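You operate a simulated robot arm through the tools that you are given. There is no shell and no other tool. Be economical: measure what you need, move in short steps, check, and stop when the job is done.

You run a simulated robot arm. Do the job below in one go: nothing can be reset, and whatever is moved stays where it is left.

Task
Zero the height display on the silver setting block.
Fine: touch it with the plunger first; swing the plate out and put the block back.

The check looks at the end state, three seconds after you hand in, the way a careful person would. Anything else that was tipped, shoved, dropped, spilled or broken makes it a failure.

Robot
A 7-joint arm with a two-finger parallel gripper, fixed in place. Base frame: the origin is at the foot of the arm, x ahead of it, y to its left, z up; the work surface is at about z = 866. Units: mm, rad, N and s.
With the tool pointing down near the work surface it reaches from about 240 to 680 mm from the base axis. Its first joint turns from -1.152 to 1.152 rad. Payload 2.4 kg.
The TCP is the grasp point between the finger pads, 30 mm short of the fingertips. In the tool frame z runs along the fingers and y along their closing line. The gripper opens to 94 mm. The fingers are 28 mm wide and 10 mm thick; the gripper's body (50 by 96 mm) begins 55 mm behind the TCP.
Orientation is told as [roll, pitch, yaw] about the base's x, y, z axes, in that order, counted from this pose: with the fingers straight down and closing along the base's y, the tool's x points along the base's -x, its y along +y and its z along -z.

Tools
- The arm moves only by the tool move_arm. Its argument "rows" is a list of rows, each a list of 3 entries, a list of its own where there are three numbers: the shift along the base's x, y, z in mm, then the turn, a rotation vector about the base's x, y, z in rad, then the finger opening in mm, from 0 to 94. In form: [[[x, y, z], [ax, ay, az], jaw], ...]. A call has 1 to 20 rows; each row is the pose to reach, as a shift and turn from the pose commanded when the call began. Each row takes 0.2 s and may step no farther than 50 mm and 0.15 rad from the row before; otherwise, or with a gripper value out of range, the whole call is refused. A pose out of reach is approached as far as the arm can. The call stops where the force on the tool passes 40 N (or 10 N more than at its start, if that is more) or the arm is blocked; 0.2 s more then pass. The fingers move at their own pace (about 153 mm/s each) and stop on an object; they squeeze with about 25 N. The grip force told is the motor's: it shows also when the fingers shut on nothing. Time passes only in rows, and 0.2 s behind the last, so rows that repeat a pose let the fingers close. It gives the time, the measured TCP pose, the force on the tool (base axes), the opening and the grip force at its end, in the units of the frame above (readings bear some noise).
- Cameras (640 x 400 px; columns grow to the right, rows downward): "scene" is fixed at [38.5, 466.4, 1462.2]; the picture's right is [-0.81, -0.59, 0.00], its down [-0.23, 0.32, -0.92] and it looks along [0.54, -0.74, -0.40] (base axes); focal length 277 px, centre (320, 200). "wrist" rides on the gripper at [-37, 0, -58] in the tool frame; the picture's right is [0.00, -1.00, 0.00], its down [0.97, 0.00, -0.24] and it looks along [0.24, 0.00, 0.97] (tool axes); focal length 218 px, centre (320, 200). There is no depth. A picture from a camera that has moved, and an enlarged one, comes with that camera's place and axes in the base frame and with its lens.
- camera(camera): a new picture of that camera. It takes no simulated time.
- close_up(camera, box): a new picture of the part [left, top, right, bottom] of that camera's present view, enlarged. It takes no simulated time.
- hand_in(): hands the job in; it is judged then, once.

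Go step by step. Nothing tells you positions but the pictures and the camera data: compare them with the known pose of the tool, close in by small moves and look again before you grip or let go. The budget is 120 turns and 64 pictures, counting those below and the enlarged ones. Unless the task says otherwise, let go and move clear before handing in, and close with one line.

The tools are called after "Call:" as a command line: name --argument value ..., lists and objects as JSON in quotes. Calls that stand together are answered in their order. move_arm: Moves the arm, as the interface text tells. Its arguments: {"type":"object","properties":{"rows":{"type":"array","items":{"type":"array"}}},"required":["rows"]} The other tools are called the same way: camera (camera) takes a picture; close_up (camera, box) takes an enlarged picture of a part of a camera's view; hand_in () hands the job in.

At the start:

```text
t: 0.0
tcp_pos: [351.7, -130.1, 1315.5]
tool_rot: [-0.001, -0.001, -0.001]
wrist_force: [0.2, -0.7, 0.3]
width: 93.9
grasp_force: 0.0
```

scene: 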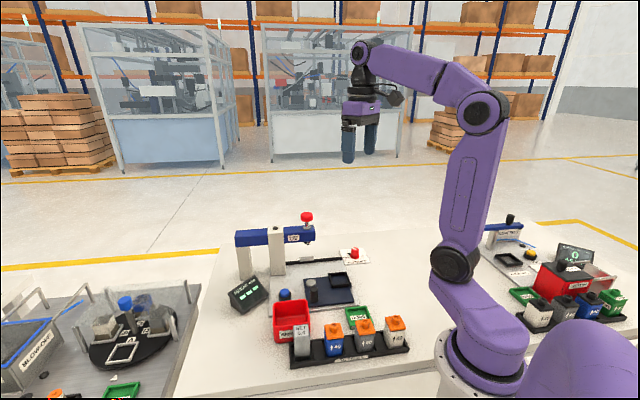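
wrist: 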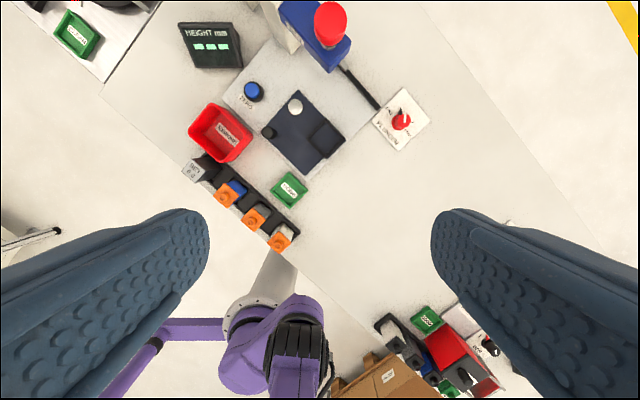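

I see a height-measuring station with a rack of blocks, a display and a swinging plate. I'll take enlarged views to understand its parts.

Call:
close_up --camera "scene" --box '[210, 200, 430, 380]'

Call:
close_up --camera "wrist" --box '[160, 0, 440, 260]'

```text
2.22 times, centred on (320, 290) of scene
camera zoom: at [38.5, 466.4, 1462.2], right [-0.81, -0.59, 0.0], down [-0.23, 0.32, -0.92], along [0.54, -0.74, -0.4], focal length 616 px, centre (320, 0)
```

zoom: 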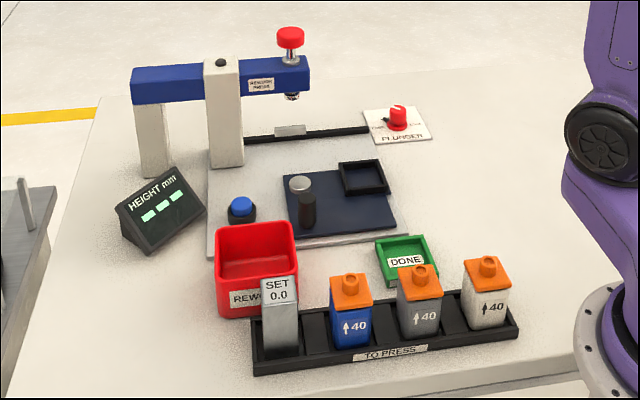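

```text
1.54 times, centred on (300, 130) of wrist
camera zoom: at [387.3, -130.1, 1372.7], right [0.0, -1.0, 0.0], down [-0.97, 0.0, 0.24], along [-0.24, 0.0, -0.97], focal length 336 px, centre (351, 308)
```

zoom: 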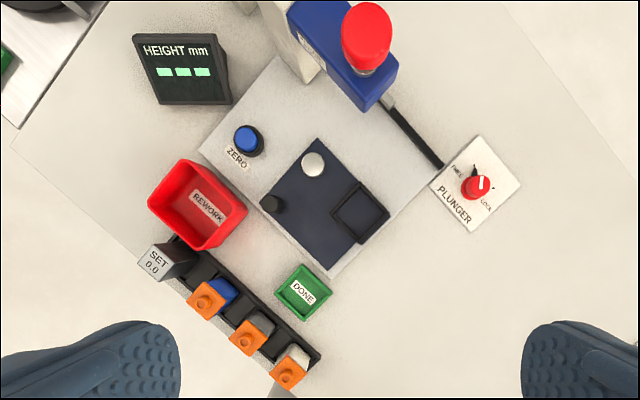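

The station has a nest on a swinging plate, a ZERO button, a plunger with a red cap and a FREE/LOCK knob. I'll zoom in on the labels.

Call:
close_up --camera "wrist" --box '[360, 80, 440, 160]'

Call:
close_up --camera "wrist" --box '[240, 50, 360, 190]'

Call:
close_up --camera "scene" --box '[230, 205, 380, 310]'

```text
5.00 times, centred on (400, 120) of wrist
camera zoom: at [387.3, -130.1, 1372.7], right [0.0, -1.0, 0.0], down [-0.97, 0.0, 0.24], along [-0.24, 0.0, -0.97], focal length 1091 px, centre (-80, 600)
```

zoom: 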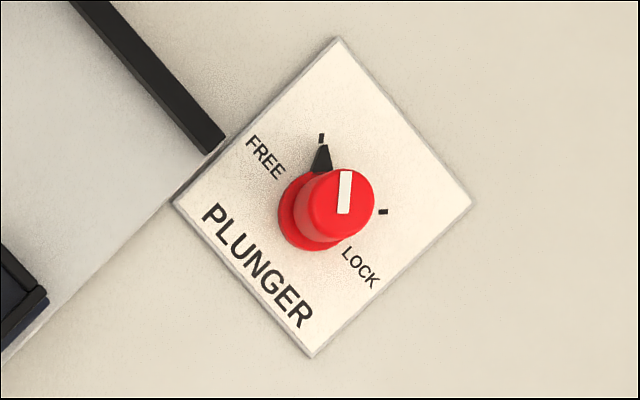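

```text
2.86 times, centred on (300, 120) of wrist
camera zoom: at [387.3, -130.1, 1372.7], right [0.0, -1.0, 0.0], down [-0.97, 0.0, 0.24], along [-0.24, 0.0, -0.97], focal length 624 px, centre (377, 429)
```

zoom: 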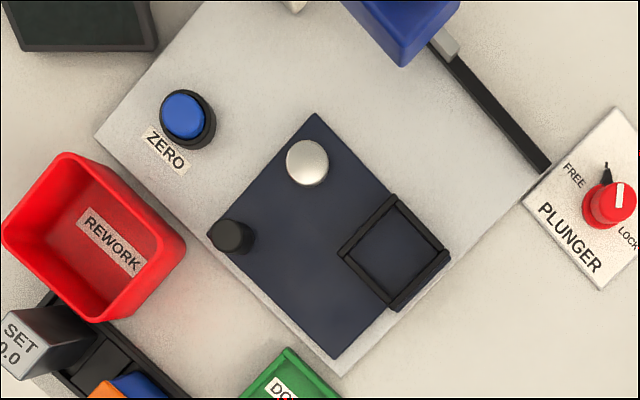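

```text
3.81 times, centred on (305, 258) of scene
camera zoom: at [38.5, 466.4, 1462.2], right [-0.81, -0.59, 0.0], down [-0.23, 0.32, -0.92], along [0.54, -0.74, -0.4], focal length 1057 px, centre (377, -19)
```

zoom: 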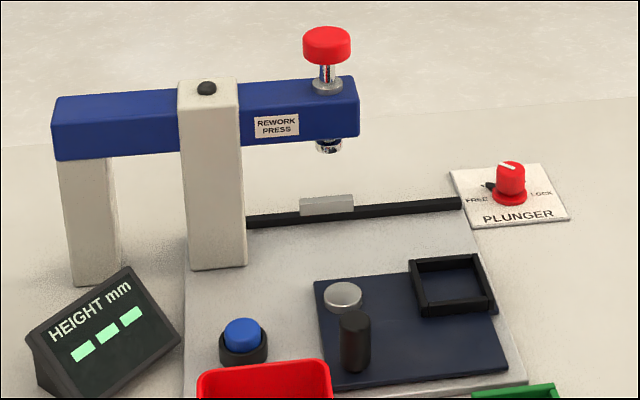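

The plunger cap triangulates to about (537, -143, 1058), the nest to about (404, -143) and the set block to about (345, 122). I'll move over the middle of the station for a better look.

Call:
move_arm --rows '[[[16, 26, -30], [0, 0, 0], 94], [[32, 52, -60], [0, 0, 0], 94], [[48, 78, -90], [0, 0, 0], 94], [[64, 104, -120], [0, 0, 0], 94], [[80, 130, -150], [0, 0, 0], 94], [[80, 130, -150], [0, 0, 0], 94]]'

Call:
camera --camera "wrist"

```text
t: 1.4
tcp_pos: [431.7, 1.3, 1160.6]
tool_rot: [0.001, 0.0, 0.0]
wrist_force: [-0.7, 0.4, 0.9]
width: 93.8
grasp_force: 0.2
```

```text
56 pictures are left
camera wrist: at [468.3, -0.1, 1219.6], right [0.0, -1.0, 0.0], down [-0.97, 0.0, 0.24], along [-0.24, 0.0, -0.97], focal length 218 px, centre (320, 200)
```

wrist: 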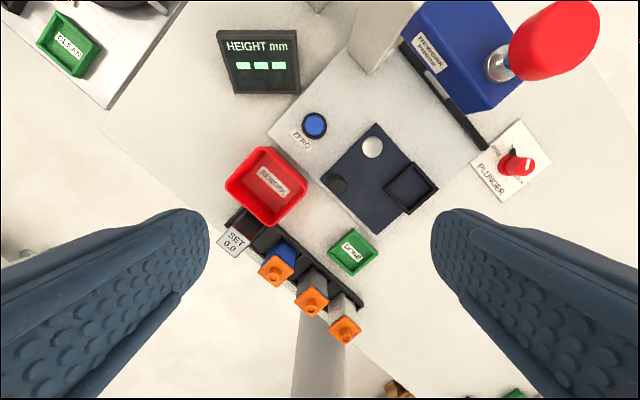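

Pivot is at about (467, -77), handle post at (413, -28), nest at (402, -144) and plunger at (531, -142). So a counter-clockwise swing of about 90° brings the nest under the plunger. Next I'll look at the set block from nearer.

Call:
move_arm --rows '[[[-18, 31, -15], [0, 0, 0], 94], [[-36, 62, -30], [0, 0, 0], 94], [[-54, 93, -45], [0, 0, 0], 94], [[-72, 124, -60], [0, 0, 0], 94], [[-72, 124, -60], [0, 0, 0], 94]]'

Call:
camera --camera "wrist"

Call:
close_up --camera "scene" --box '[250, 290, 420, 380]'

```text
t: 2.6
tcp_pos: [360.0, 126.3, 1103.3]
tool_rot: [0.001, -0.001, 0.0]
wrist_force: [-0.3, 0.8, -0.3]
width: 94.0
grasp_force: 0.1
```

```text
55 pictures are left
camera wrist: at [396.8, 124.8, 1161.5], right [0.0, -1.0, 0.0], down [-0.97, 0.0, 0.24], along [-0.24, 0.0, -0.97], focal length 218 px, centre (320, 200)
```

wrist: 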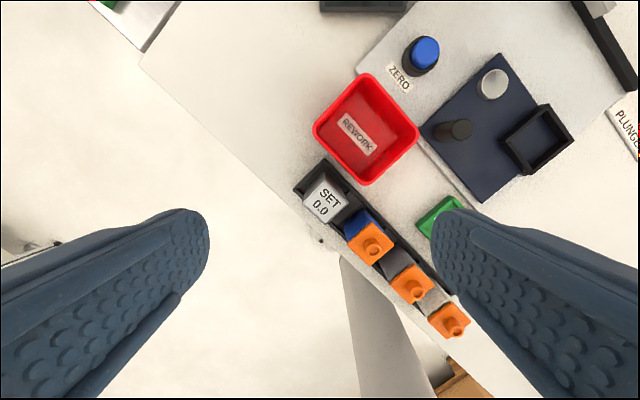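

```text
3.76 times, centred on (335, 335) of scene
camera zoom: at [38.5, 466.4, 1462.2], right [-0.81, -0.59, 0.0], down [-0.23, 0.32, -0.92], along [0.54, -0.74, -0.4], focal length 1044 px, centre (264, -308)
```

zoom: 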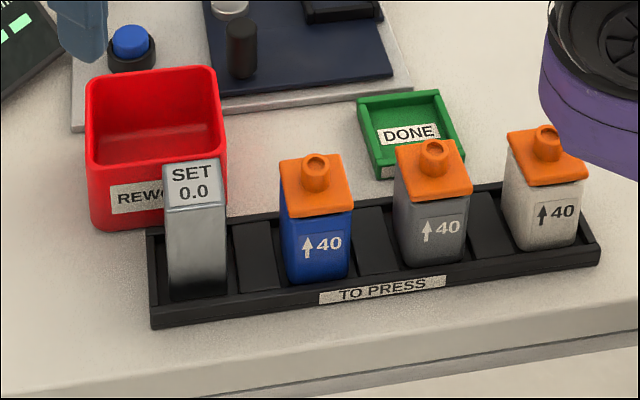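

The set block's top is near (342, 119, 940). I'll enlarge it to get its angle and size.

Call:
close_up --camera "wrist" --box '[270, 150, 390, 250]'

```text
4.00 times, centred on (330, 200) of wrist
camera zoom: at [396.8, 124.8, 1161.5], right [0.0, -1.0, 0.0], down [-0.97, 0.0, 0.24], along [-0.24, 0.0, -0.97], focal length 873 px, centre (280, 200)
```

zoom: 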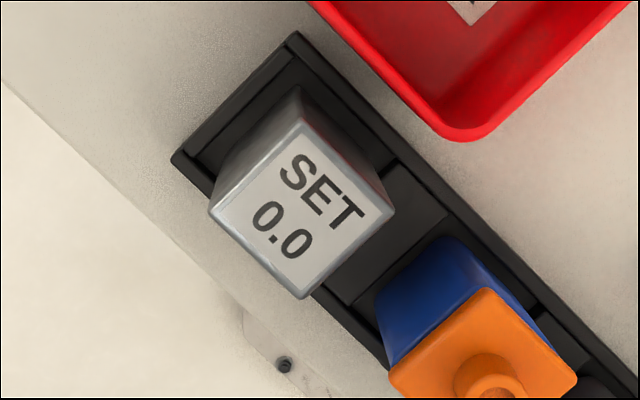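

The block is about 34 mm square, turned 45°, with its centre near (339, 119). I'll go above it, turn the gripper -45° and narrow the opening.

Call:
move_arm --rows '[[[-4, -1, -10], [0, 0, -0.131], 80], [[-8, -2, -20], [0, 0, -0.262], 70], [[-12, -3, -30], [0, 0, -0.393], 60], [[-16, -4, -40], [0, 0, -0.524], 58], [[-20, -5, -50], [0, 0, -0.655], 58], [[-20.5, -5.5, -63], [0, 0, -0.785], 58], [[-20.5, -5.5, -63], [0, 0, -0.785], 58]]'

Call:
camera --camera "wrist"

Call:
close_up --camera "scene" --box '[230, 220, 410, 370]'

```text
t: 4.2
tcp_pos: [338.4, 119.0, 1039.4]
tool_rot: [0.0, -0.001, -0.787]
wrist_force: [-0.2, -0.1, -0.6]
width: 58.1
grasp_force: 0.1
```

```text
52 pictures are left
camera wrist: at [363.4, 92.7, 1097.7], right [-0.71, -0.71, 0.0], down [-0.69, 0.69, 0.24], along [-0.17, 0.17, -0.97], focal length 218 px, centre (320, 200)
```

wrist: 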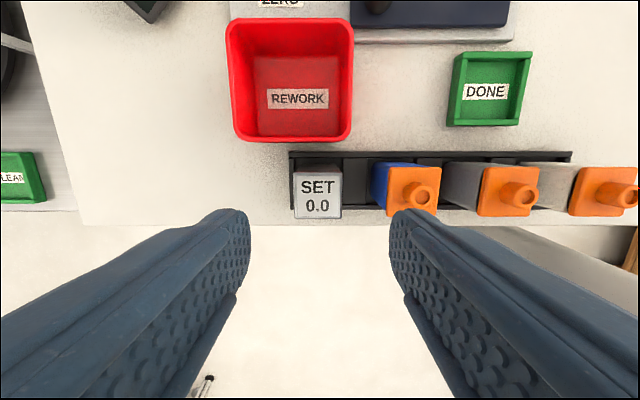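

```text
2.67 times, centred on (320, 295) of scene
camera zoom: at [38.5, 466.4, 1462.2], right [-0.81, -0.59, 0.0], down [-0.23, 0.32, -0.92], along [0.54, -0.74, -0.4], focal length 740 px, centre (320, -53)
```

zoom: 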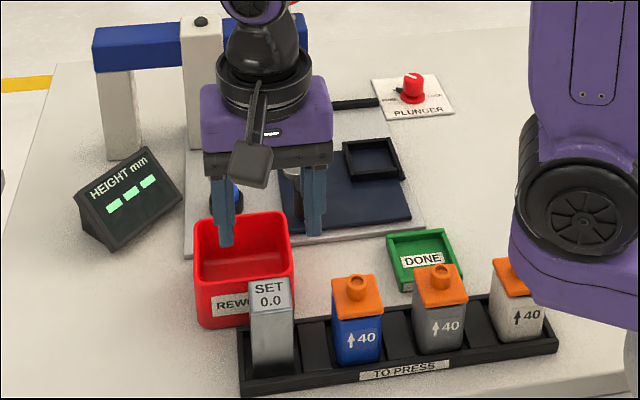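

The gripper is aligned with the block's sides and centred over it. I'll go down part way and check.

Call:
move_arm --rows '[[[0.5, 0, -20], [0, 0, 0], 58], [[1, 0, -40], [0, 0, 0], 58], [[1, 0, -60], [0, 0, 0], 58], [[1, 0, -60], [0, 0, 0], 58]]'

Call:
camera --camera "wrist"

Call:
close_up --camera "scene" --box '[250, 260, 370, 380]'

```text
t: 5.2
tcp_pos: [340.9, 118.1, 980.0]
tool_rot: [-0.002, 0.001, -0.784]
wrist_force: [0.1, 0.2, -0.7]
width: 58.0
grasp_force: 0.0
```

```text
50 pictures are left
camera wrist: at [367.0, 91.7, 1038.2], right [-0.71, -0.71, 0.0], down [-0.69, 0.69, 0.24], along [-0.17, 0.17, -0.97], focal length 218 px, centre (320, 200)
```

wrist: 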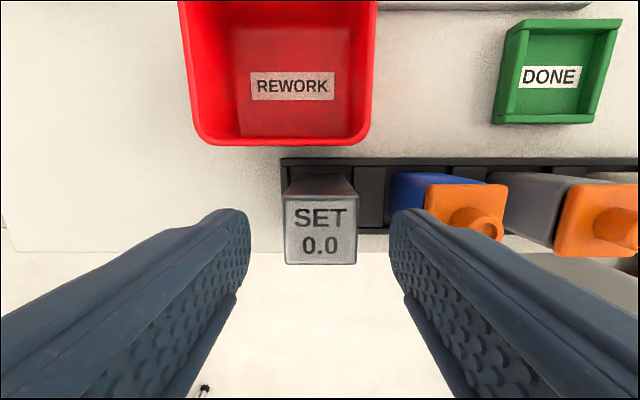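

```text
3.33 times, centred on (310, 320) of scene
camera zoom: at [38.5, 466.4, 1462.2], right [-0.81, -0.59, 0.0], down [-0.23, 0.32, -0.92], along [0.54, -0.74, -0.4], focal length 925 px, centre (353, -200)
```

zoom: 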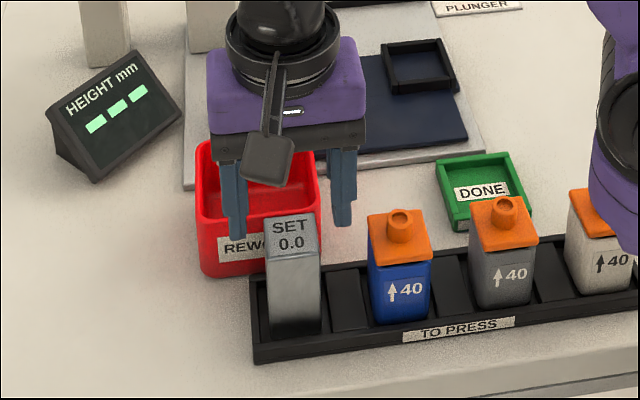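

The block sits centred between the fingers, top near z 935. I'll lower to TCP z about 922 and close.

Call:
move_arm --rows '[[[-1, 1, -15], [0, 0, 0], 58], [[-1, 1, -30], [0, 0, 0], 58], [[-1, 1, -45], [0, 0, 0], 58], [[-1, 1, -57], [0, 0, 0], 58], [[-1, 1, -57], [0, 0, 0], 58]]'

Call:
close_up --camera "scene" --box '[250, 260, 370, 380]'

Call:
camera --camera "wrist"

```text
t: 6.4
tcp_pos: [338.2, 120.4, 924.3]
tool_rot: [0.0, -0.001, -0.787]
wrist_force: [0.6, -0.4, -0.4]
width: 57.7
grasp_force: 0.2
```

```text
3.33 times, centred on (310, 320) of scene
camera zoom: at [38.5, 466.4, 1462.2], right [-0.81, -0.59, 0.0], down [-0.23, 0.32, -0.92], along [0.54, -0.74, -0.4], focal length 925 px, centre (353, -200)
```

zoom: 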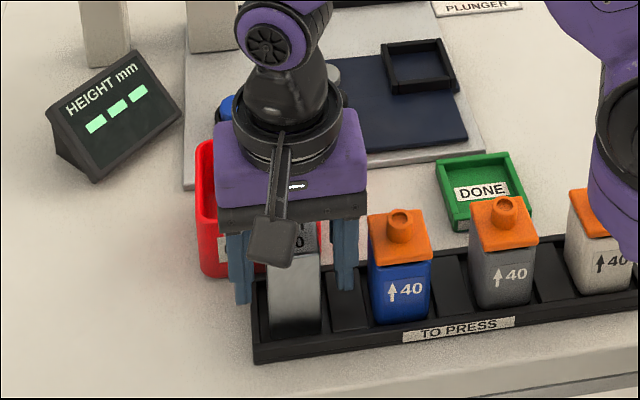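

```text
47 pictures are left
camera wrist: at [364.4, 93.2, 981.6], right [-0.71, -0.71, 0.0], down [-0.69, 0.69, 0.24], along [-0.17, 0.17, -0.97], focal length 218 px, centre (320, 200)
```

wrist: 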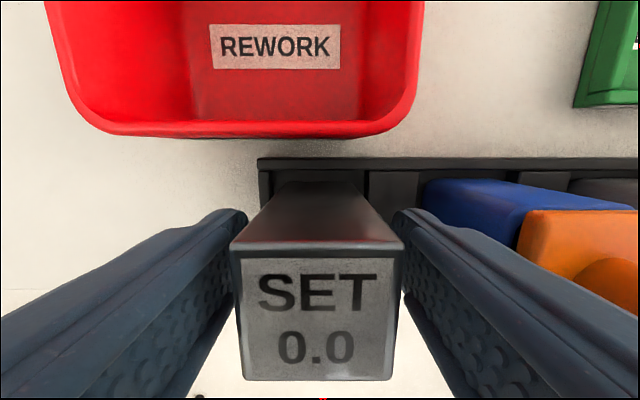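

The fingers straddle the block cleanly and clear its neighbour. Closing now.

Call:
move_arm --rows '[[[0, 0, 0], [0, 0, 0], 45], [[0, 0, 0], [0, 0, 0], 36], [[0, 0, 0], [0, 0, 0], 28], [[0, 0, 0], [0, 0, 0], 24], [[0, 0, 0], [0, 0, 0], 24]]'

```text
t: 7.6
tcp_pos: [338.6, 120.7, 924.9]
tool_rot: [-0.001, 0.0, -0.785]
wrist_force: [0.2, 0.1, 0.8]
width: 40.1
grasp_force: 25.4
```

Gripped at 40 mm. Lifting straight up.

Call:
move_arm --rows '[[[0, 0, 10], [0, 0, 0], 24], [[0, 0, 30], [0, 0, 0], 24], [[0, 0, 60], [0, 0, 0], 24], [[0, 0, 90], [0, 0, 0], 24], [[0, 0, 120], [0, 0, 0], 24], [[0, 0, 120], [0, 0, 0], 24]]'

Call:
close_up --camera "scene" --box '[230, 220, 390, 380]'

```text
t: 9.0
tcp_pos: [340.3, 121.2, 1047.1]
tool_rot: [0.0, 0.0, -0.785]
wrist_force: [-0.2, -1.3, -2.1]
width: 40.5
grasp_force: 24.5
```

```text
2.50 times, centred on (310, 300) of scene
camera zoom: at [38.6, 466.4, 1462.2], right [-0.81, -0.59, 0.0], down [-0.23, 0.32, -0.92], along [0.54, -0.74, -0.4], focal length 694 px, centre (345, -50)
```

zoom: 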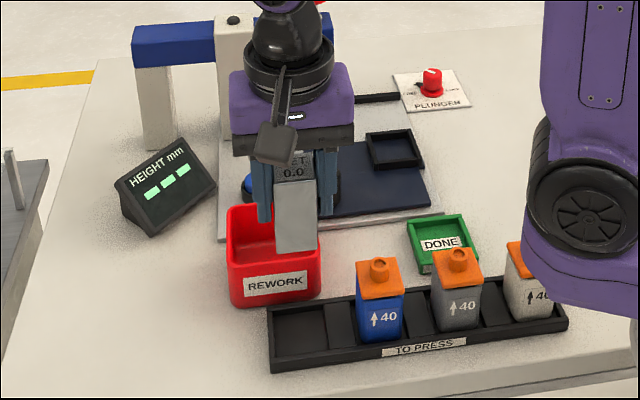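

The block hangs straight; its bottom is about 51 mm below the TCP. Moving above the nest.

Call:
move_arm --rows '[[[9, -38, 0], [0, 0, 0], 24], [[18, -76, 0], [0, 0, 0], 24], [[27, -114, 0], [0, 0, 0], 24], [[36, -152, 0], [0, 0, 0], 24], [[45, -190, 0], [0, 0, 0], 24], [[54, -228, 0], [0, 0, 0], 24], [[63, -264, 0], [0, 0, 0], 24], [[63, -264, 0], [0, 0, 0], 24]]'

Call:
camera --camera "wrist"

Call:
close_up --camera "scene" --box '[250, 200, 410, 310]'

```text
t: 10.8
tcp_pos: [401.0, -146.3, 1046.0]
tool_rot: [-0.001, 0.0, -0.786]
wrist_force: [0.0, -0.2, -2.5]
width: 40.0
grasp_force: 25.0
```

```text
45 pictures are left
camera wrist: at [427.4, -172.8, 1103.1], right [-0.71, -0.71, 0.0], down [-0.69, 0.69, 0.24], along [-0.17, 0.17, -0.97], focal length 218 px, centre (320, 200)
```

wrist: 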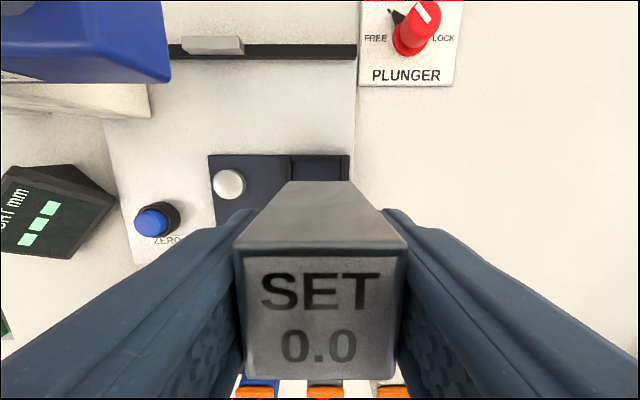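

```text
3.64 times, centred on (330, 255) of scene
camera zoom: at [38.6, 466.4, 1462.2], right [-0.81, -0.59, 0.0], down [-0.23, 0.32, -0.92], along [0.54, -0.74, -0.4], focal length 1009 px, centre (284, 0)
```

zoom: 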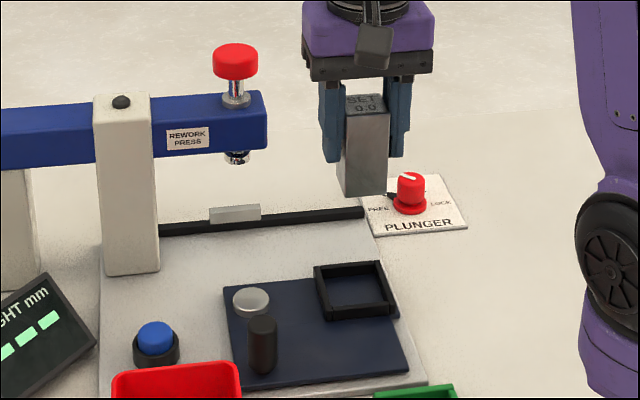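

I'll back off 70 mm so the camera can see the empty nest past the held block.

Call:
move_arm --rows '[[[-25, 25, 0], [0, 0, 0], 24], [[-50, 50, 0], [0, 0, 0], 24], [[-50, 50, 0], [0, 0, 0], 24]]'

Call:
close_up --camera "wrist" --box '[180, 50, 400, 190]'

```text
t: 11.6
tcp_pos: [352.4, -93.5, 1045.8]
tool_rot: [0.001, 0.001, -0.785]
wrist_force: [0.4, -0.1, -2.4]
width: 40.3
grasp_force: 24.8
```

```text
2.86 times, centred on (290, 120) of wrist
camera zoom: at [377.0, -120.1, 1102.9], right [-0.71, -0.71, 0.0], down [-0.69, 0.69, 0.24], along [-0.17, 0.17, -0.97], focal length 624 px, centre (406, 429)
```

zoom: 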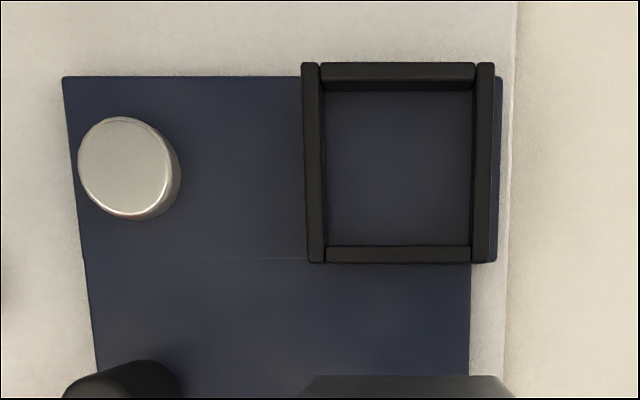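

The nest interior is about 48 mm, centred near (403, -143). I need the block's exact place in the grip, so I'll enlarge that too.

Call:
close_up --camera "wrist" --box '[210, 160, 430, 400]'

```text
1.67 times, centred on (320, 280) of wrist
camera zoom: at [377.0, -120.1, 1102.9], right [-0.71, -0.71, 0.0], down [-0.69, 0.69, 0.24], along [-0.17, 0.17, -0.97], focal length 364 px, centre (320, 67)
```

zoom: 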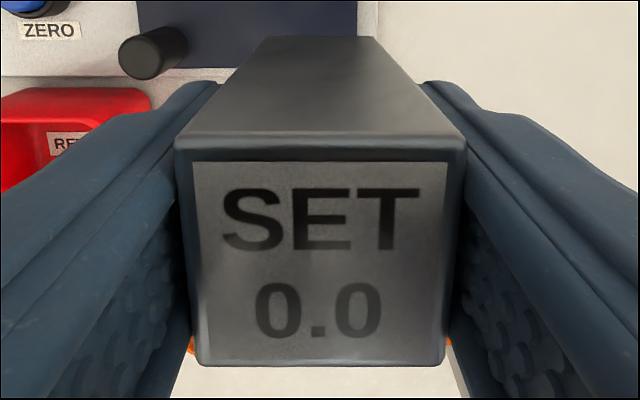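

Block is about 35 mm wide and centred on the TCP, with its bottom about 54 mm below it, so the nest leaves several mm of play each way. Moving over the nest and part way down.

Call:
move_arm --rows '[[[25, -24, 0], [0, 0, 0], 24], [[51.5, -48.8, 0], [0, 0, 0], 24], [[51.5, -48.8, -30], [0, 0, 0], 24], [[51.5, -48.8, -60], [0, 0, 0], 24], [[51.5, -48.8, -82], [0, 0, 0], 24], [[51.5, -48.8, -82], [0, 0, 0], 24]]'

Call:
camera --camera "wrist"

Call:
close_up --camera "scene" --box '[290, 220, 410, 310]'

```text
t: 13.0
tcp_pos: [403.7, -143.2, 964.6]
tool_rot: [-0.001, 0.0, -0.785]
wrist_force: [0.8, -0.2, -2.8]
width: 40.0
grasp_force: 25.3
```

```text
41 pictures are left
camera wrist: at [429.4, -170.2, 1020.6], right [-0.71, -0.71, 0.0], down [-0.69, 0.69, 0.24], along [-0.17, 0.17, -0.97], focal length 218 px, centre (320, 200)
```

wrist: 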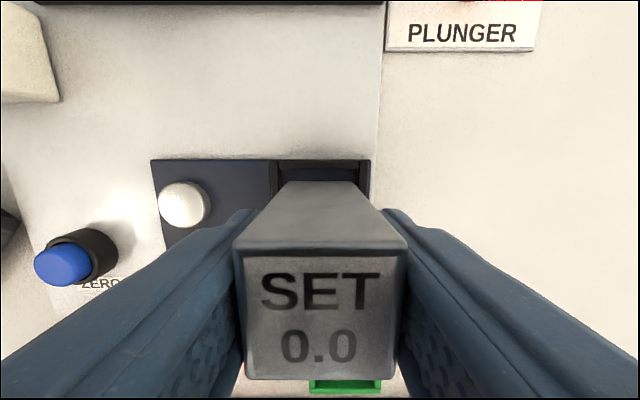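

```text
4.44 times, centred on (350, 265) of scene
camera zoom: at [38.6, 466.4, 1462.2], right [-0.81, -0.59, 0.0], down [-0.23, 0.32, -0.92], along [0.54, -0.74, -0.4], focal length 1233 px, centre (187, -89)
```

zoom: 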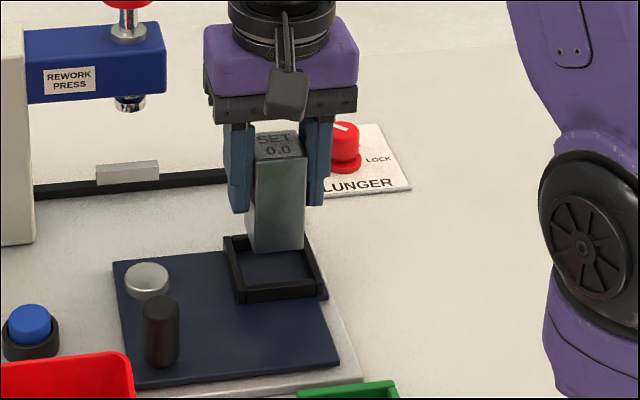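

Alignment looks right from both views. Lowering further to just above the nest floor.

Call:
move_arm --rows '[[[0, 0, -8], [0, 0, 0], 24], [[0, 0, -16], [0, 0, 0], 24], [[0, 0, -16], [0, 0, 0], 24]]'

Call:
close_up --camera "scene" --box '[310, 240, 380, 290]'

Call:
close_up --camera "wrist" --box '[240, 130, 400, 250]'

```text
t: 13.8
tcp_pos: [404.6, -141.9, 947.9]
tool_rot: [0.001, -0.001, -0.786]
wrist_force: [0.2, 0.5, -3.6]
width: 40.3
grasp_force: 25.3
```

```text
8.00 times, centred on (345, 265) of scene
camera zoom: at [38.6, 466.4, 1462.2], right [-0.81, -0.59, 0.0], down [-0.23, 0.32, -0.92], along [0.54, -0.74, -0.4], focal length 2220 px, centre (120, -320)
```

zoom: 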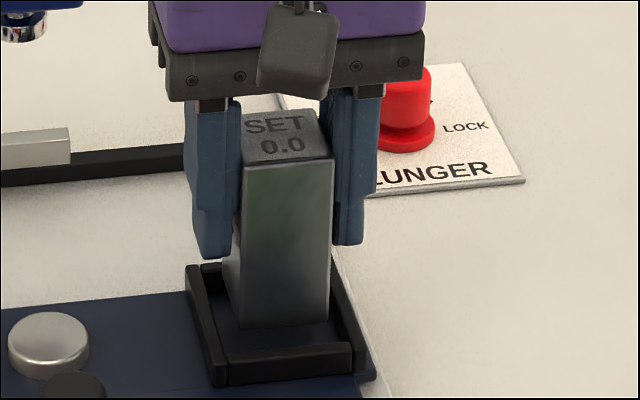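

```text
3.33 times, centred on (320, 190) of wrist
camera zoom: at [429.5, -169.8, 1004.7], right [-0.71, -0.71, 0.0], down [-0.69, 0.69, 0.24], along [-0.17, 0.17, -0.97], focal length 728 px, centre (320, 233)
```

zoom: 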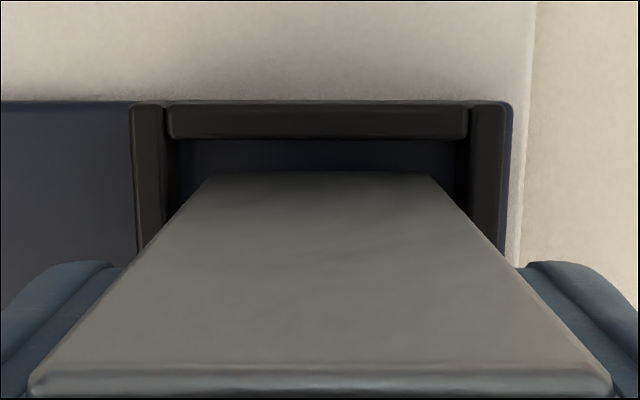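

It is centred between the walls, with slack front and back. Lowering gently, watching the force.

Call:
move_arm --rows '[[[0, 0, -3], [0, 0, 0], 24], [[0, 0, -6], [0, 0, 0], 24], [[0, 0, -8], [0, 0, 0], 24], [[0, 0, -9], [0, 0, 0], 24], [[0, 0, -10], [0, 0, 0], 24]]'

Call:
close_up --camera "scene" --box '[310, 240, 380, 290]'

```text
t: 15.0
tcp_pos: [404.0, -142.1, 936.6]
tool_rot: [0.0, 0.0, -0.785]
wrist_force: [0.8, -0.1, -2.5]
width: 40.4
grasp_force: 24.4
```

```text
8.00 times, centred on (345, 265) of scene
camera zoom: at [38.6, 466.4, 1462.2], right [-0.81, -0.59, 0.0], down [-0.23, 0.32, -0.92], along [0.54, -0.74, -0.4], focal length 2220 px, centre (120, -320)
```

zoom: 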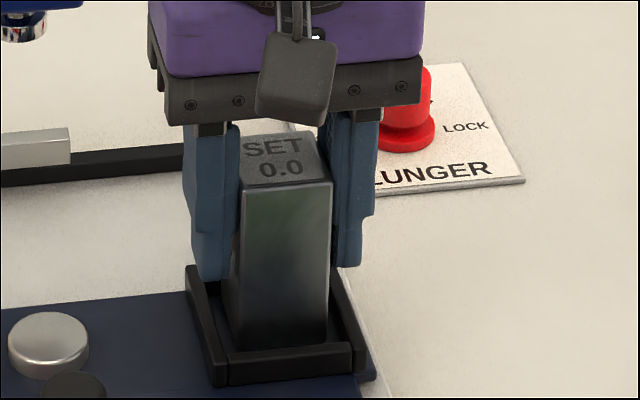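

Not yet touching; continuing a few millimetres.

Call:
move_arm --rows '[[[0, 0, -1], [0, 0, 0], 24], [[0, 0, -2], [0, 0, 0], 24], [[0, 0, -3], [0, 0, 0], 24], [[0, 0, -3], [0, 0, 0], 24]]'

```text
t: 16.0
tcp_pos: [403.4, -142.6, 935.0]
tool_rot: [0.0, -0.002, -0.786]
wrist_force: [-0.1, 0.5, -2.4]
width: 40.1
grasp_force: 25.5
```

Call:
move_arm --rows '[[[0, 0, -1], [0, 0, 0], 24], [[0, 0, -2], [0, 0, 0], 24], [[0, 0, -3], [0, 0, 0], 24], [[0, 0, -3], [0, 0, 0], 24]]'

Call:
close_up --camera "scene" --box '[310, 240, 380, 290]'

```text
t: 17.0
tcp_pos: [403.1, -142.7, 931.6]
tool_rot: [0.001, -0.001, -0.785]
wrist_force: [1.5, -1.3, 16.3]
width: 40.2
grasp_force: 25.0
```

```text
8.00 times, centred on (345, 265) of scene
camera zoom: at [38.4, 466.4, 1462.2], right [-0.81, -0.59, 0.0], down [-0.23, 0.32, -0.92], along [0.54, -0.74, -0.4], focal length 2220 px, centre (120, -320)
```

zoom: 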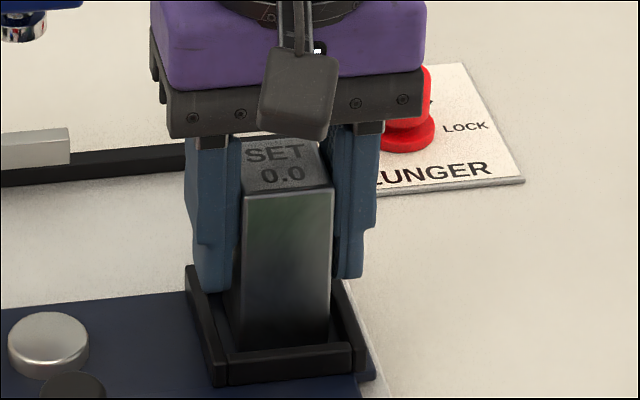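

Contact: the block rests on the nest floor. Releasing and rising.

Call:
move_arm --rows '[[[0, 0, 1], [0, 0, 0], 42], [[0, 0, 1], [0, 0, 0], 48], [[0, 0, 1], [0, 0, 0], 56], [[0, 0, 1], [0, 0, 0], 60], [[0, 0, 20], [0, 0, 0], 60], [[0, 0, 50], [0, 0, 0], 60], [[0, 0, 90], [0, 0, 0], 60], [[0, 0, 120], [0, 0, 0], 60], [[-30, 30, 120], [0, 0, 0], 60], [[-60, 60, 120], [0, 0, 0], 60], [[-60, 60, 120], [0, 0, 0], 60]]'

Call:
camera --camera "wrist"

Call:
close_up --camera "scene" --box '[230, 200, 410, 320]'

```text
t: 19.4
tcp_pos: [344.5, -81.4, 1048.8]
tool_rot: [0.0, 0.0, -0.785]
wrist_force: [0.2, 0.6, 0.2]
width: 60.1
grasp_force: 0.1
```

```text
35 pictures are left
camera wrist: at [370.3, -108.4, 1105.8], right [-0.71, -0.71, 0.0], down [-0.69, 0.69, 0.24], along [-0.17, 0.17, -0.97], focal length 218 px, centre (320, 200)
```

wrist: 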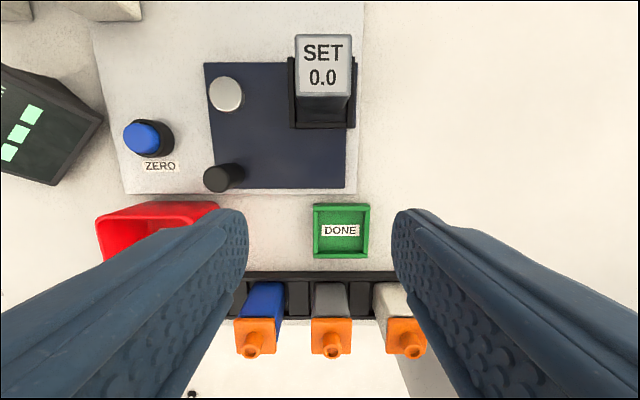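

```text
3.33 times, centred on (320, 260) of scene
camera zoom: at [38.5, 466.4, 1462.2], right [-0.81, -0.59, 0.0], down [-0.23, 0.32, -0.92], along [0.54, -0.74, -0.4], focal length 925 px, centre (320, 0)
```

zoom: 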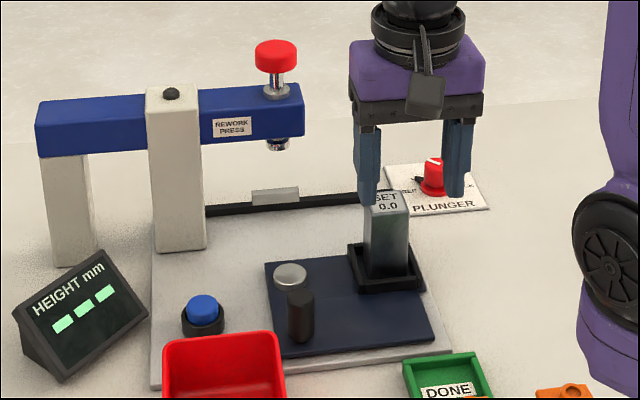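

The block stands in the nest. Handle post is near (415, -26) and pivot near (466, -79); I'll go over the handle with the fingers closing along the swing's tangent.

Call:
move_arm --rows '[[[24, 19, 0], [0, 0, 0], 56], [[48, 38, 0], [0, 0, 0], 52], [[71, 57, 0], [0, 0, 0], 50], [[71, 57, -40], [0, 0, 0], 50], [[71, 57, -75], [0, 0, 0], 50], [[71, 57, -75], [0, 0, 0], 50]]'

Call:
camera --camera "wrist"

Call:
close_up --camera "scene" --box '[230, 200, 410, 320]'

```text
t: 20.8
tcp_pos: [416.8, -24.1, 973.7]
tool_rot: [0.0, 0.001, -0.787]
wrist_force: [0.8, -0.2, -0.6]
width: 50.2
grasp_force: 0.1
```

```text
33 pictures are left
camera wrist: at [443.2, -51.9, 1032.1], right [-0.71, -0.71, 0.0], down [-0.69, 0.69, 0.24], along [-0.17, 0.17, -0.97], focal length 218 px, centre (320, 200)
```

wrist: 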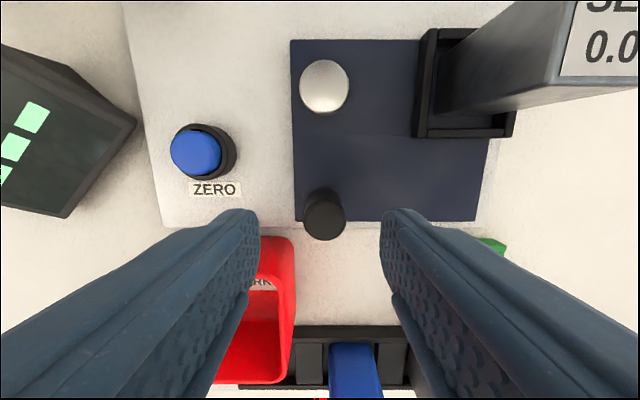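

```text
3.33 times, centred on (320, 260) of scene
camera zoom: at [38.5, 466.4, 1462.2], right [-0.81, -0.59, 0.0], down [-0.23, 0.32, -0.92], along [0.54, -0.74, -0.4], focal length 925 px, centre (320, 0)
```

zoom: 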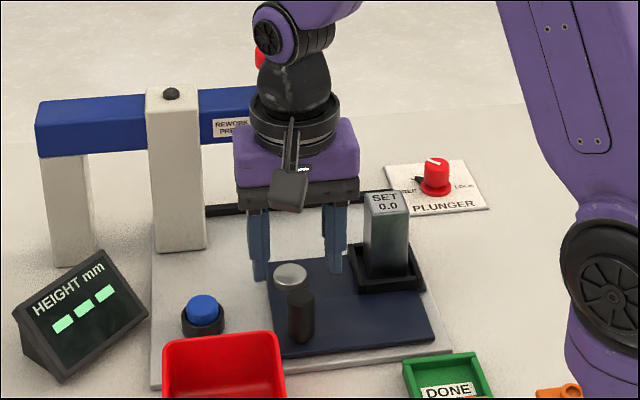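

The handle post is between the fingers, a few mm off. I'll correct, lower around it and close.

Call:
move_arm --rows '[[[-4, -0.5, 0], [0, 0, 0], 46], [[-4, -0.5, -20], [0, 0, 0], 46], [[-4, -0.5, -40], [0, 0, 0], 46], [[-4, -0.5, -60], [0, 0, 0], 46], [[-4, -0.5, -60], [0, 0, 0], 46]]'

Call:
camera --camera "wrist"

```text
t: 22.0
tcp_pos: [409.9, -25.2, 918.3]
tool_rot: [0.001, 0.0, -0.783]
wrist_force: [0.5, 1.0, -0.4]
width: 45.8
grasp_force: 0.0
```

```text
31 pictures are left
camera wrist: at [436.5, -52.1, 975.1], right [-0.71, -0.71, 0.0], down [-0.69, 0.69, 0.24], along [-0.17, 0.17, -0.97], focal length 218 px, centre (320, 200)
```

wrist: 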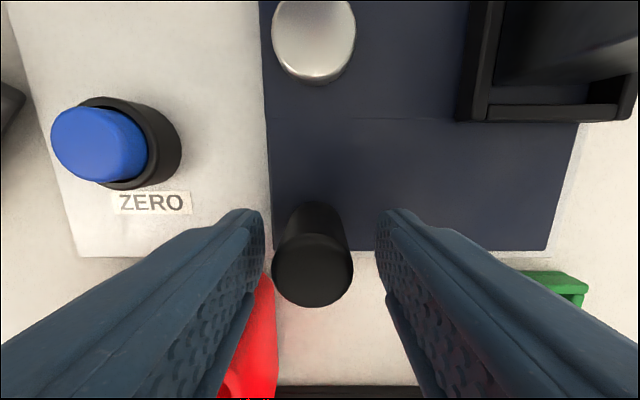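

The post's centre is about 6 mm further along; I'll shift to (416, -29) and close on it.

Call:
move_arm --rows '[[[3, -2, 0], [0, 0, 0], 46], [[6, -3.2, 0], [0, 0, 0], 46], [[6, -3.2, 0], [0, 0, 0], 36], [[6, -3.2, 0], [0, 0, 0], 28], [[6, -3.2, 0], [0, 0, 0], 20], [[6, -3.2, 0], [0, 0, 0], 14], [[6, -3.2, 0], [0, 0, 0], 14]]'

Call:
camera --camera "wrist"

```text
t: 23.6
tcp_pos: [415.2, -29.8, 916.9]
tool_rot: [-0.001, 0.001, -0.786]
wrist_force: [-8.8, 4.0, 0.6]
width: 23.9
grasp_force: 45.4
```

```text
30 pictures are left
camera wrist: at [441.0, -55.5, 974.3], right [-0.71, -0.71, 0.0], down [-0.69, 0.69, 0.24], along [-0.17, 0.17, -0.97], focal length 218 px, centre (320, 200)
```

wrist: 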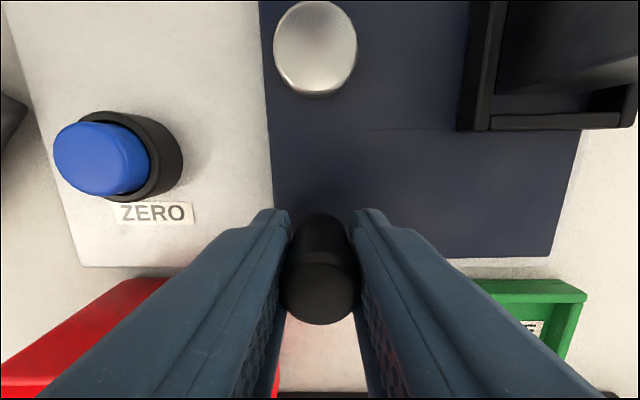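

Handle is held. I'll swing it counter-clockwise about the pivot (466, -78) in small arcs, turning the gripper with it.

Call:
move_arm --rows '[[[-2.35, -2.5, 0], [0, 0, 0.05], 14], [[-4.5, -5.2, 0], [0, 0, 0.1], 14], [[-8.5, -10.8, 0], [0, 0, 0.2], 14], [[-12, -16.8, 0], [0, 0, 0.3], 14], [[-14.8, -23.1, 0], [0, 0, 0.4], 14]]'

Call:
camera --camera "wrist"

```text
t: 24.8
tcp_pos: [398.9, -53.2, 916.8]
tool_rot: [-0.001, 0.0, -0.384]
wrist_force: [-20.0, 5.4, 28.3]
width: 23.8
grasp_force: 45.3
```

```text
29 pictures are left
camera wrist: at [434.0, -66.3, 974.1], right [-0.37, -0.93, 0.0], down [-0.9, 0.36, 0.24], along [-0.22, 0.09, -0.97], focal length 218 px, centre (320, 200)
```

wrist: 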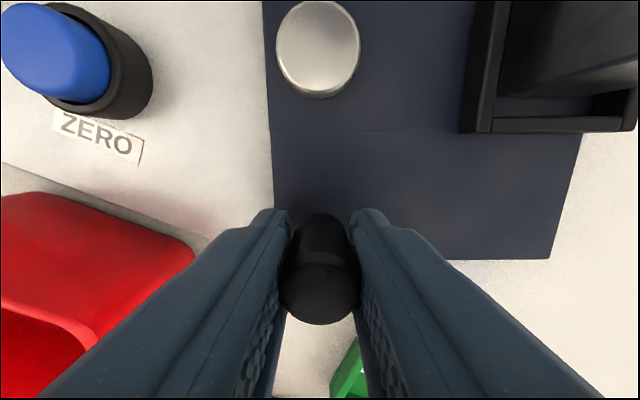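

The plate turns well, but the tight grip builds up side force. I'll loosen the fingers a little and read the force again.

Call:
move_arm --rows '[[[0, 0, 0], [0, 0, 0], 29], [[0, 0, 0], [0, 0, 0], 29]]'

```text
t: 25.4
tcp_pos: [401.4, -50.7, 916.0]
tool_rot: [0.001, -0.001, -0.386]
wrist_force: [-0.6, 0.7, -0.5]
width: 28.7
grasp_force: 0.0
```

Force is gone with slight slack. Continuing the arc, pushing with the loose fingers.

Call:
move_arm --rows '[[[-2.15, -6.5, 0], [0, 0, 0.1], 29], [[-3.65, -13.2, 0], [0, 0, 0.2], 29], [[-4.5, -20.1, 0], [0, 0, 0.3], 29], [[-4.6, -27, 0], [0, 0, 0.4], 29], [[-4.1, -33.8, 0], [0, 0, 0.5], 29], [[-2.8, -40.6, 0], [0, 0, 0.6], 29], [[-0.9, -47.2, 0], [0, 0, 0.7], 29], [[1.6, -53.6, 0], [0, 0, 0.8], 29]]'

Call:
camera --camera "wrist"

Call:
close_up --camera "scene" --box '[230, 200, 410, 320]'

```text
t: 27.2
tcp_pos: [402.4, -106.2, 915.4]
tool_rot: [0.001, 0.0, 0.418]
wrist_force: [0.5, -0.4, 0.6]
width: 29.2
grasp_force: 0.0
```

```text
28 pictures are left
camera wrist: at [436.1, -92.4, 973.0], right [0.4, -0.91, 0.0], down [-0.89, -0.39, 0.24], along [-0.22, -0.1, -0.97], focal length 218 px, centre (320, 200)
```

wrist: 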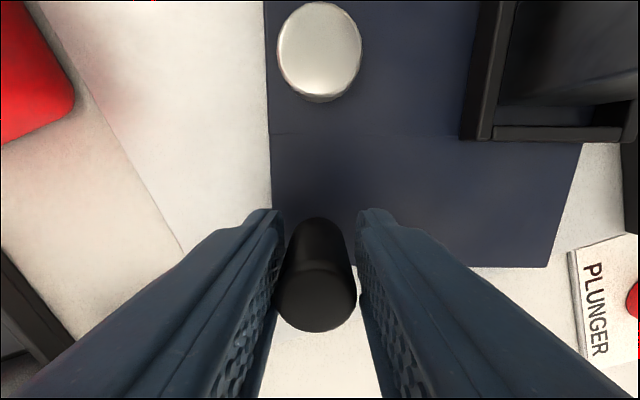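

```text
3.33 times, centred on (320, 260) of scene
camera zoom: at [38.5, 466.4, 1462.2], right [-0.81, -0.59, 0.0], down [-0.23, 0.32, -0.92], along [0.54, -0.74, -0.4], focal length 925 px, centre (320, 0)
```

zoom: 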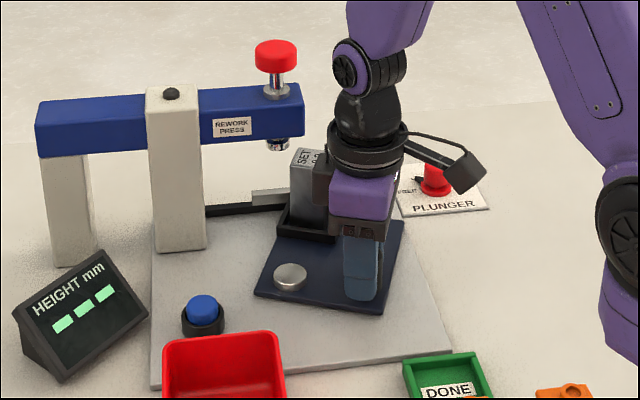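

Very smooth. Continuing to about 90° in small steps.

Call:
move_arm --rows '[[[1.6, -3.1, 0], [0, 0, 0.05], 29], [[3.2, -6.2, 0], [0, 0, 0.1], 29], [[5.1, -9.1, 0], [0, 0, 0.15], 29], [[7, -11.9, 0], [0, 0, 0.2], 29], [[9.1, -14.6, 0], [0, 0, 0.25], 29], [[11.3, -17.2, 0], [0, 0, 0.3], 29], [[13, -19, 0], [0, 0, 0.335], 29], [[14.7, -20.8, 0], [0, 0, 0.37], 29]]'

Call:
close_up --camera "scene" --box '[250, 200, 370, 290]'

Call:
camera --camera "wrist"

```text
t: 29.0
tcp_pos: [416.9, -126.8, 914.3]
tool_rot: [-0.001, 0.0, 0.786]
wrist_force: [-1.3, 0.7, 0.8]
width: 28.6
grasp_force: 0.1
```

```text
4.44 times, centred on (310, 245) of scene
camera zoom: at [38.5, 466.4, 1462.2], right [-0.81, -0.59, 0.0], down [-0.23, 0.32, -0.92], along [0.54, -0.74, -0.4], focal length 1233 px, centre (364, 0)
```

zoom: 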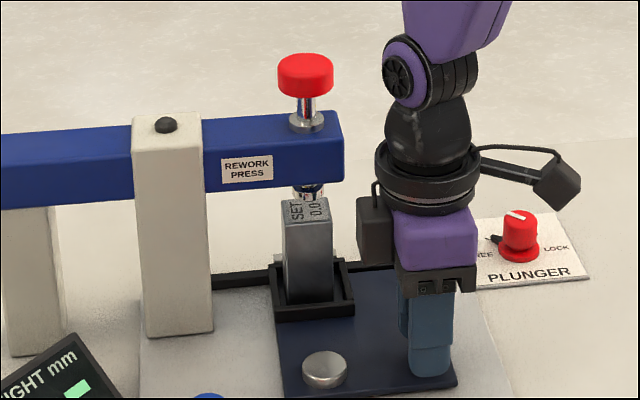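

```text
25 pictures are left
camera wrist: at [442.2, -101.7, 972.5], right [0.71, -0.71, 0.0], down [-0.69, -0.69, 0.24], along [-0.17, -0.17, -0.97], focal length 218 px, centre (320, 200)
```

wrist: 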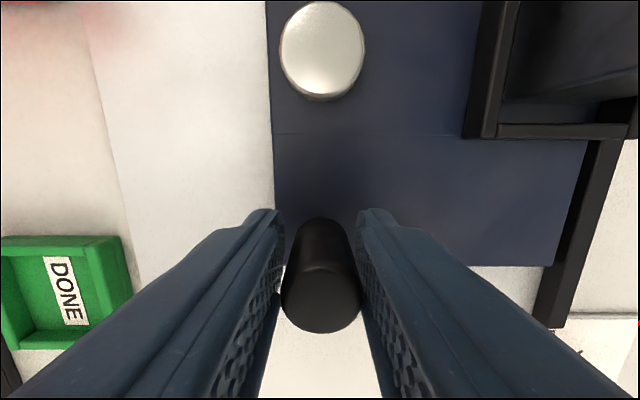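

The plate is almost at the rail. I'll push on gently until it touches the stop.

Call:
move_arm --rows '[[[1.4, -1.4, 0], [0, 0, 0.02], 29], [[2.8, -2.8, 0], [0, 0, 0.04], 29], [[4.2, -4.0, 0], [0, 0, 0.06], 29], [[5.2, -5.0, 0], [0, 0, 0.075], 29]]'

Call:
camera --camera "wrist"

```text
t: 30.0
tcp_pos: [420.5, -131.6, 914.7]
tool_rot: [0.003, 0.002, 0.863]
wrist_force: [-8.7, 10.4, -1.4]
width: 36.4
grasp_force: 6.5
```

```text
24 pictures are left
camera wrist: at [444.7, -103.7, 972.4], right [0.76, -0.65, 0.0], down [-0.63, -0.74, 0.24], along [-0.16, -0.18, -0.97], focal length 218 px, centre (320, 200)
```

wrist: 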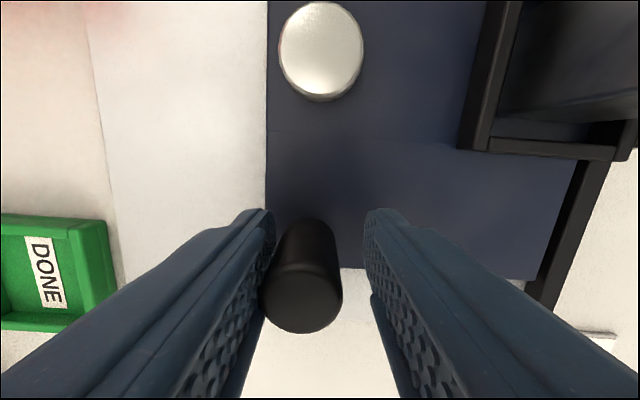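

The stop is reached (the finger met resistance). I'll back off, open, and rise clear.

Call:
move_arm --rows '[[[-2.5, 2.5, 0], [0, 0, -0.07], 40], [[-2.5, 2.5, 0], [0, 0, -0.07], 46], [[-2.5, 2.5, 0], [0, 0, -0.07], 46], [[-2.5, 2.5, 30], [0, 0, -0.07], 46], [[-2.5, 2.5, 75], [0, 0, -0.07], 46], [[-2.5, 2.5, 120], [0, 0, -0.07], 30], [[-2.5, 2.5, 165], [0, 0, -0.07], 0], [[-2.5, 2.5, 210], [0, 0, -0.07], 0], [[-2.5, 2.5, 230], [0, 0, -0.2], 0], [[-2.5, 2.5, 230], [0, 0, -0.34], 0], [[-2.5, 2.5, 230], [0, 0, -0.48], 0], [[-2.5, 2.5, 230], [0, 0, -0.62], 0], [[-2.5, 2.5, 230], [0, 0, -0.76], 0], [[-2.5, 2.5, 230], [0, 0, -0.86], 0]]'

Call:
camera --camera "wrist"

Call:
close_up --camera "scene" --box '[240, 200, 380, 305]'

```text
t: 33.0
tcp_pos: [419.4, -128.4, 1147.2]
tool_rot: [0.0, 0.0, -0.001]
wrist_force: [-0.5, 0.2, 0.5]
width: 0.1
grasp_force: 24.3
```

```text
23 pictures are left
camera wrist: at [457.2, -130.1, 1204.4], right [0.0, -1.0, 0.0], down [-0.97, 0.0, 0.24], along [-0.24, 0.0, -0.97], focal length 218 px, centre (320, 200)
```

wrist: 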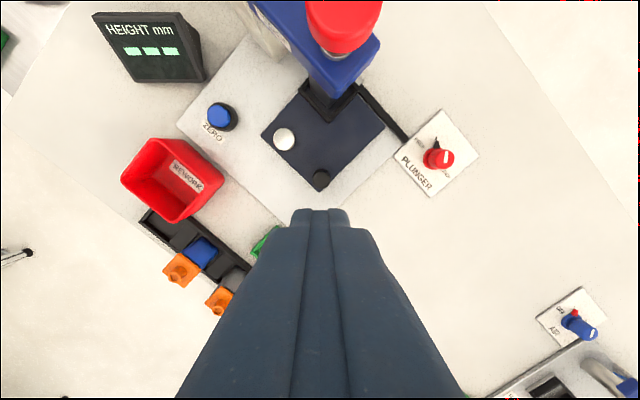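

```text
3.81 times, centred on (310, 252) of scene
camera zoom: at [38.5, 466.4, 1462.2], right [-0.81, -0.59, 0.0], down [-0.23, 0.32, -0.92], along [0.54, -0.74, -0.4], focal length 1057 px, centre (358, 0)
```

zoom: 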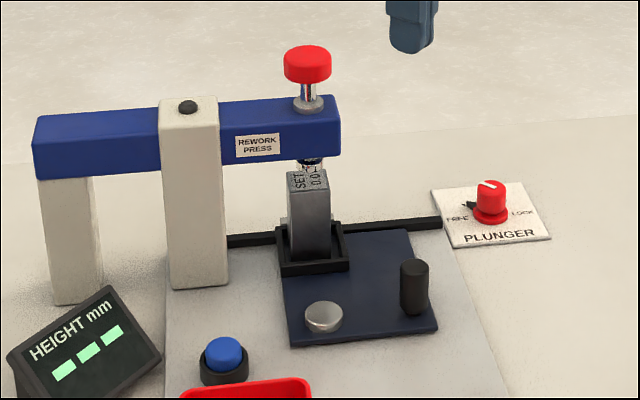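

Block sits under the plunger with the plate on its stop. I'll move the closed fingers over the red cap at (531, -142).

Call:
move_arm --rows '[[[37, -4, 10], [0, 0, 0], 0], [[74, -8, 10], [0, 0, 0], 0], [[110.6, -12, 10], [0, 0, 0], 0], [[110.6, -12, -10], [0, 0, 0], 0], [[110.6, -12, -22], [0, 0, 0], 0], [[110.6, -12, -22], [0, 0, 0], 0]]'

Call:
close_up --camera "scene" --box '[240, 180, 380, 285]'

Call:
camera --camera "wrist"

```text
t: 34.4
tcp_pos: [530.2, -140.1, 1124.9]
tool_rot: [-0.001, 0.0, 0.001]
wrist_force: [0.6, 0.7, 0.5]
width: 0.0
grasp_force: 24.8
```

```text
3.81 times, centred on (310, 232) of scene
camera zoom: at [38.5, 466.4, 1462.2], right [-0.81, -0.59, 0.0], down [-0.23, 0.32, -0.92], along [0.54, -0.74, -0.4], focal length 1057 px, centre (358, 76)
```

zoom: 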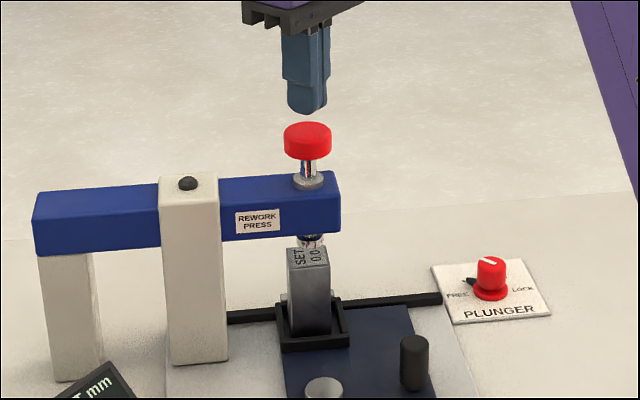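

```text
20 pictures are left
camera wrist: at [565.7, -141.3, 1181.9], right [0.0, -1.0, 0.0], down [-0.97, 0.0, 0.24], along [-0.24, 0.0, -0.97], focal length 218 px, centre (320, 200)
```

wrist: 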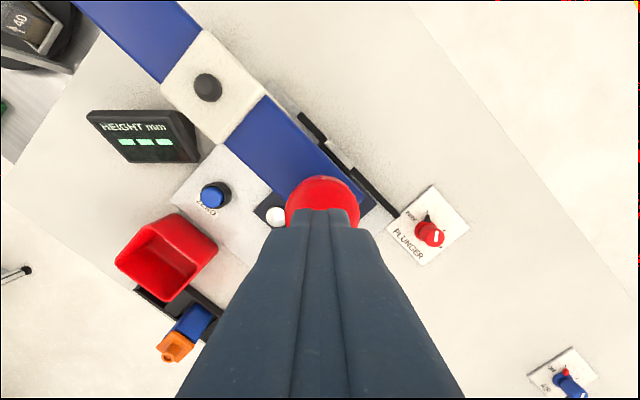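

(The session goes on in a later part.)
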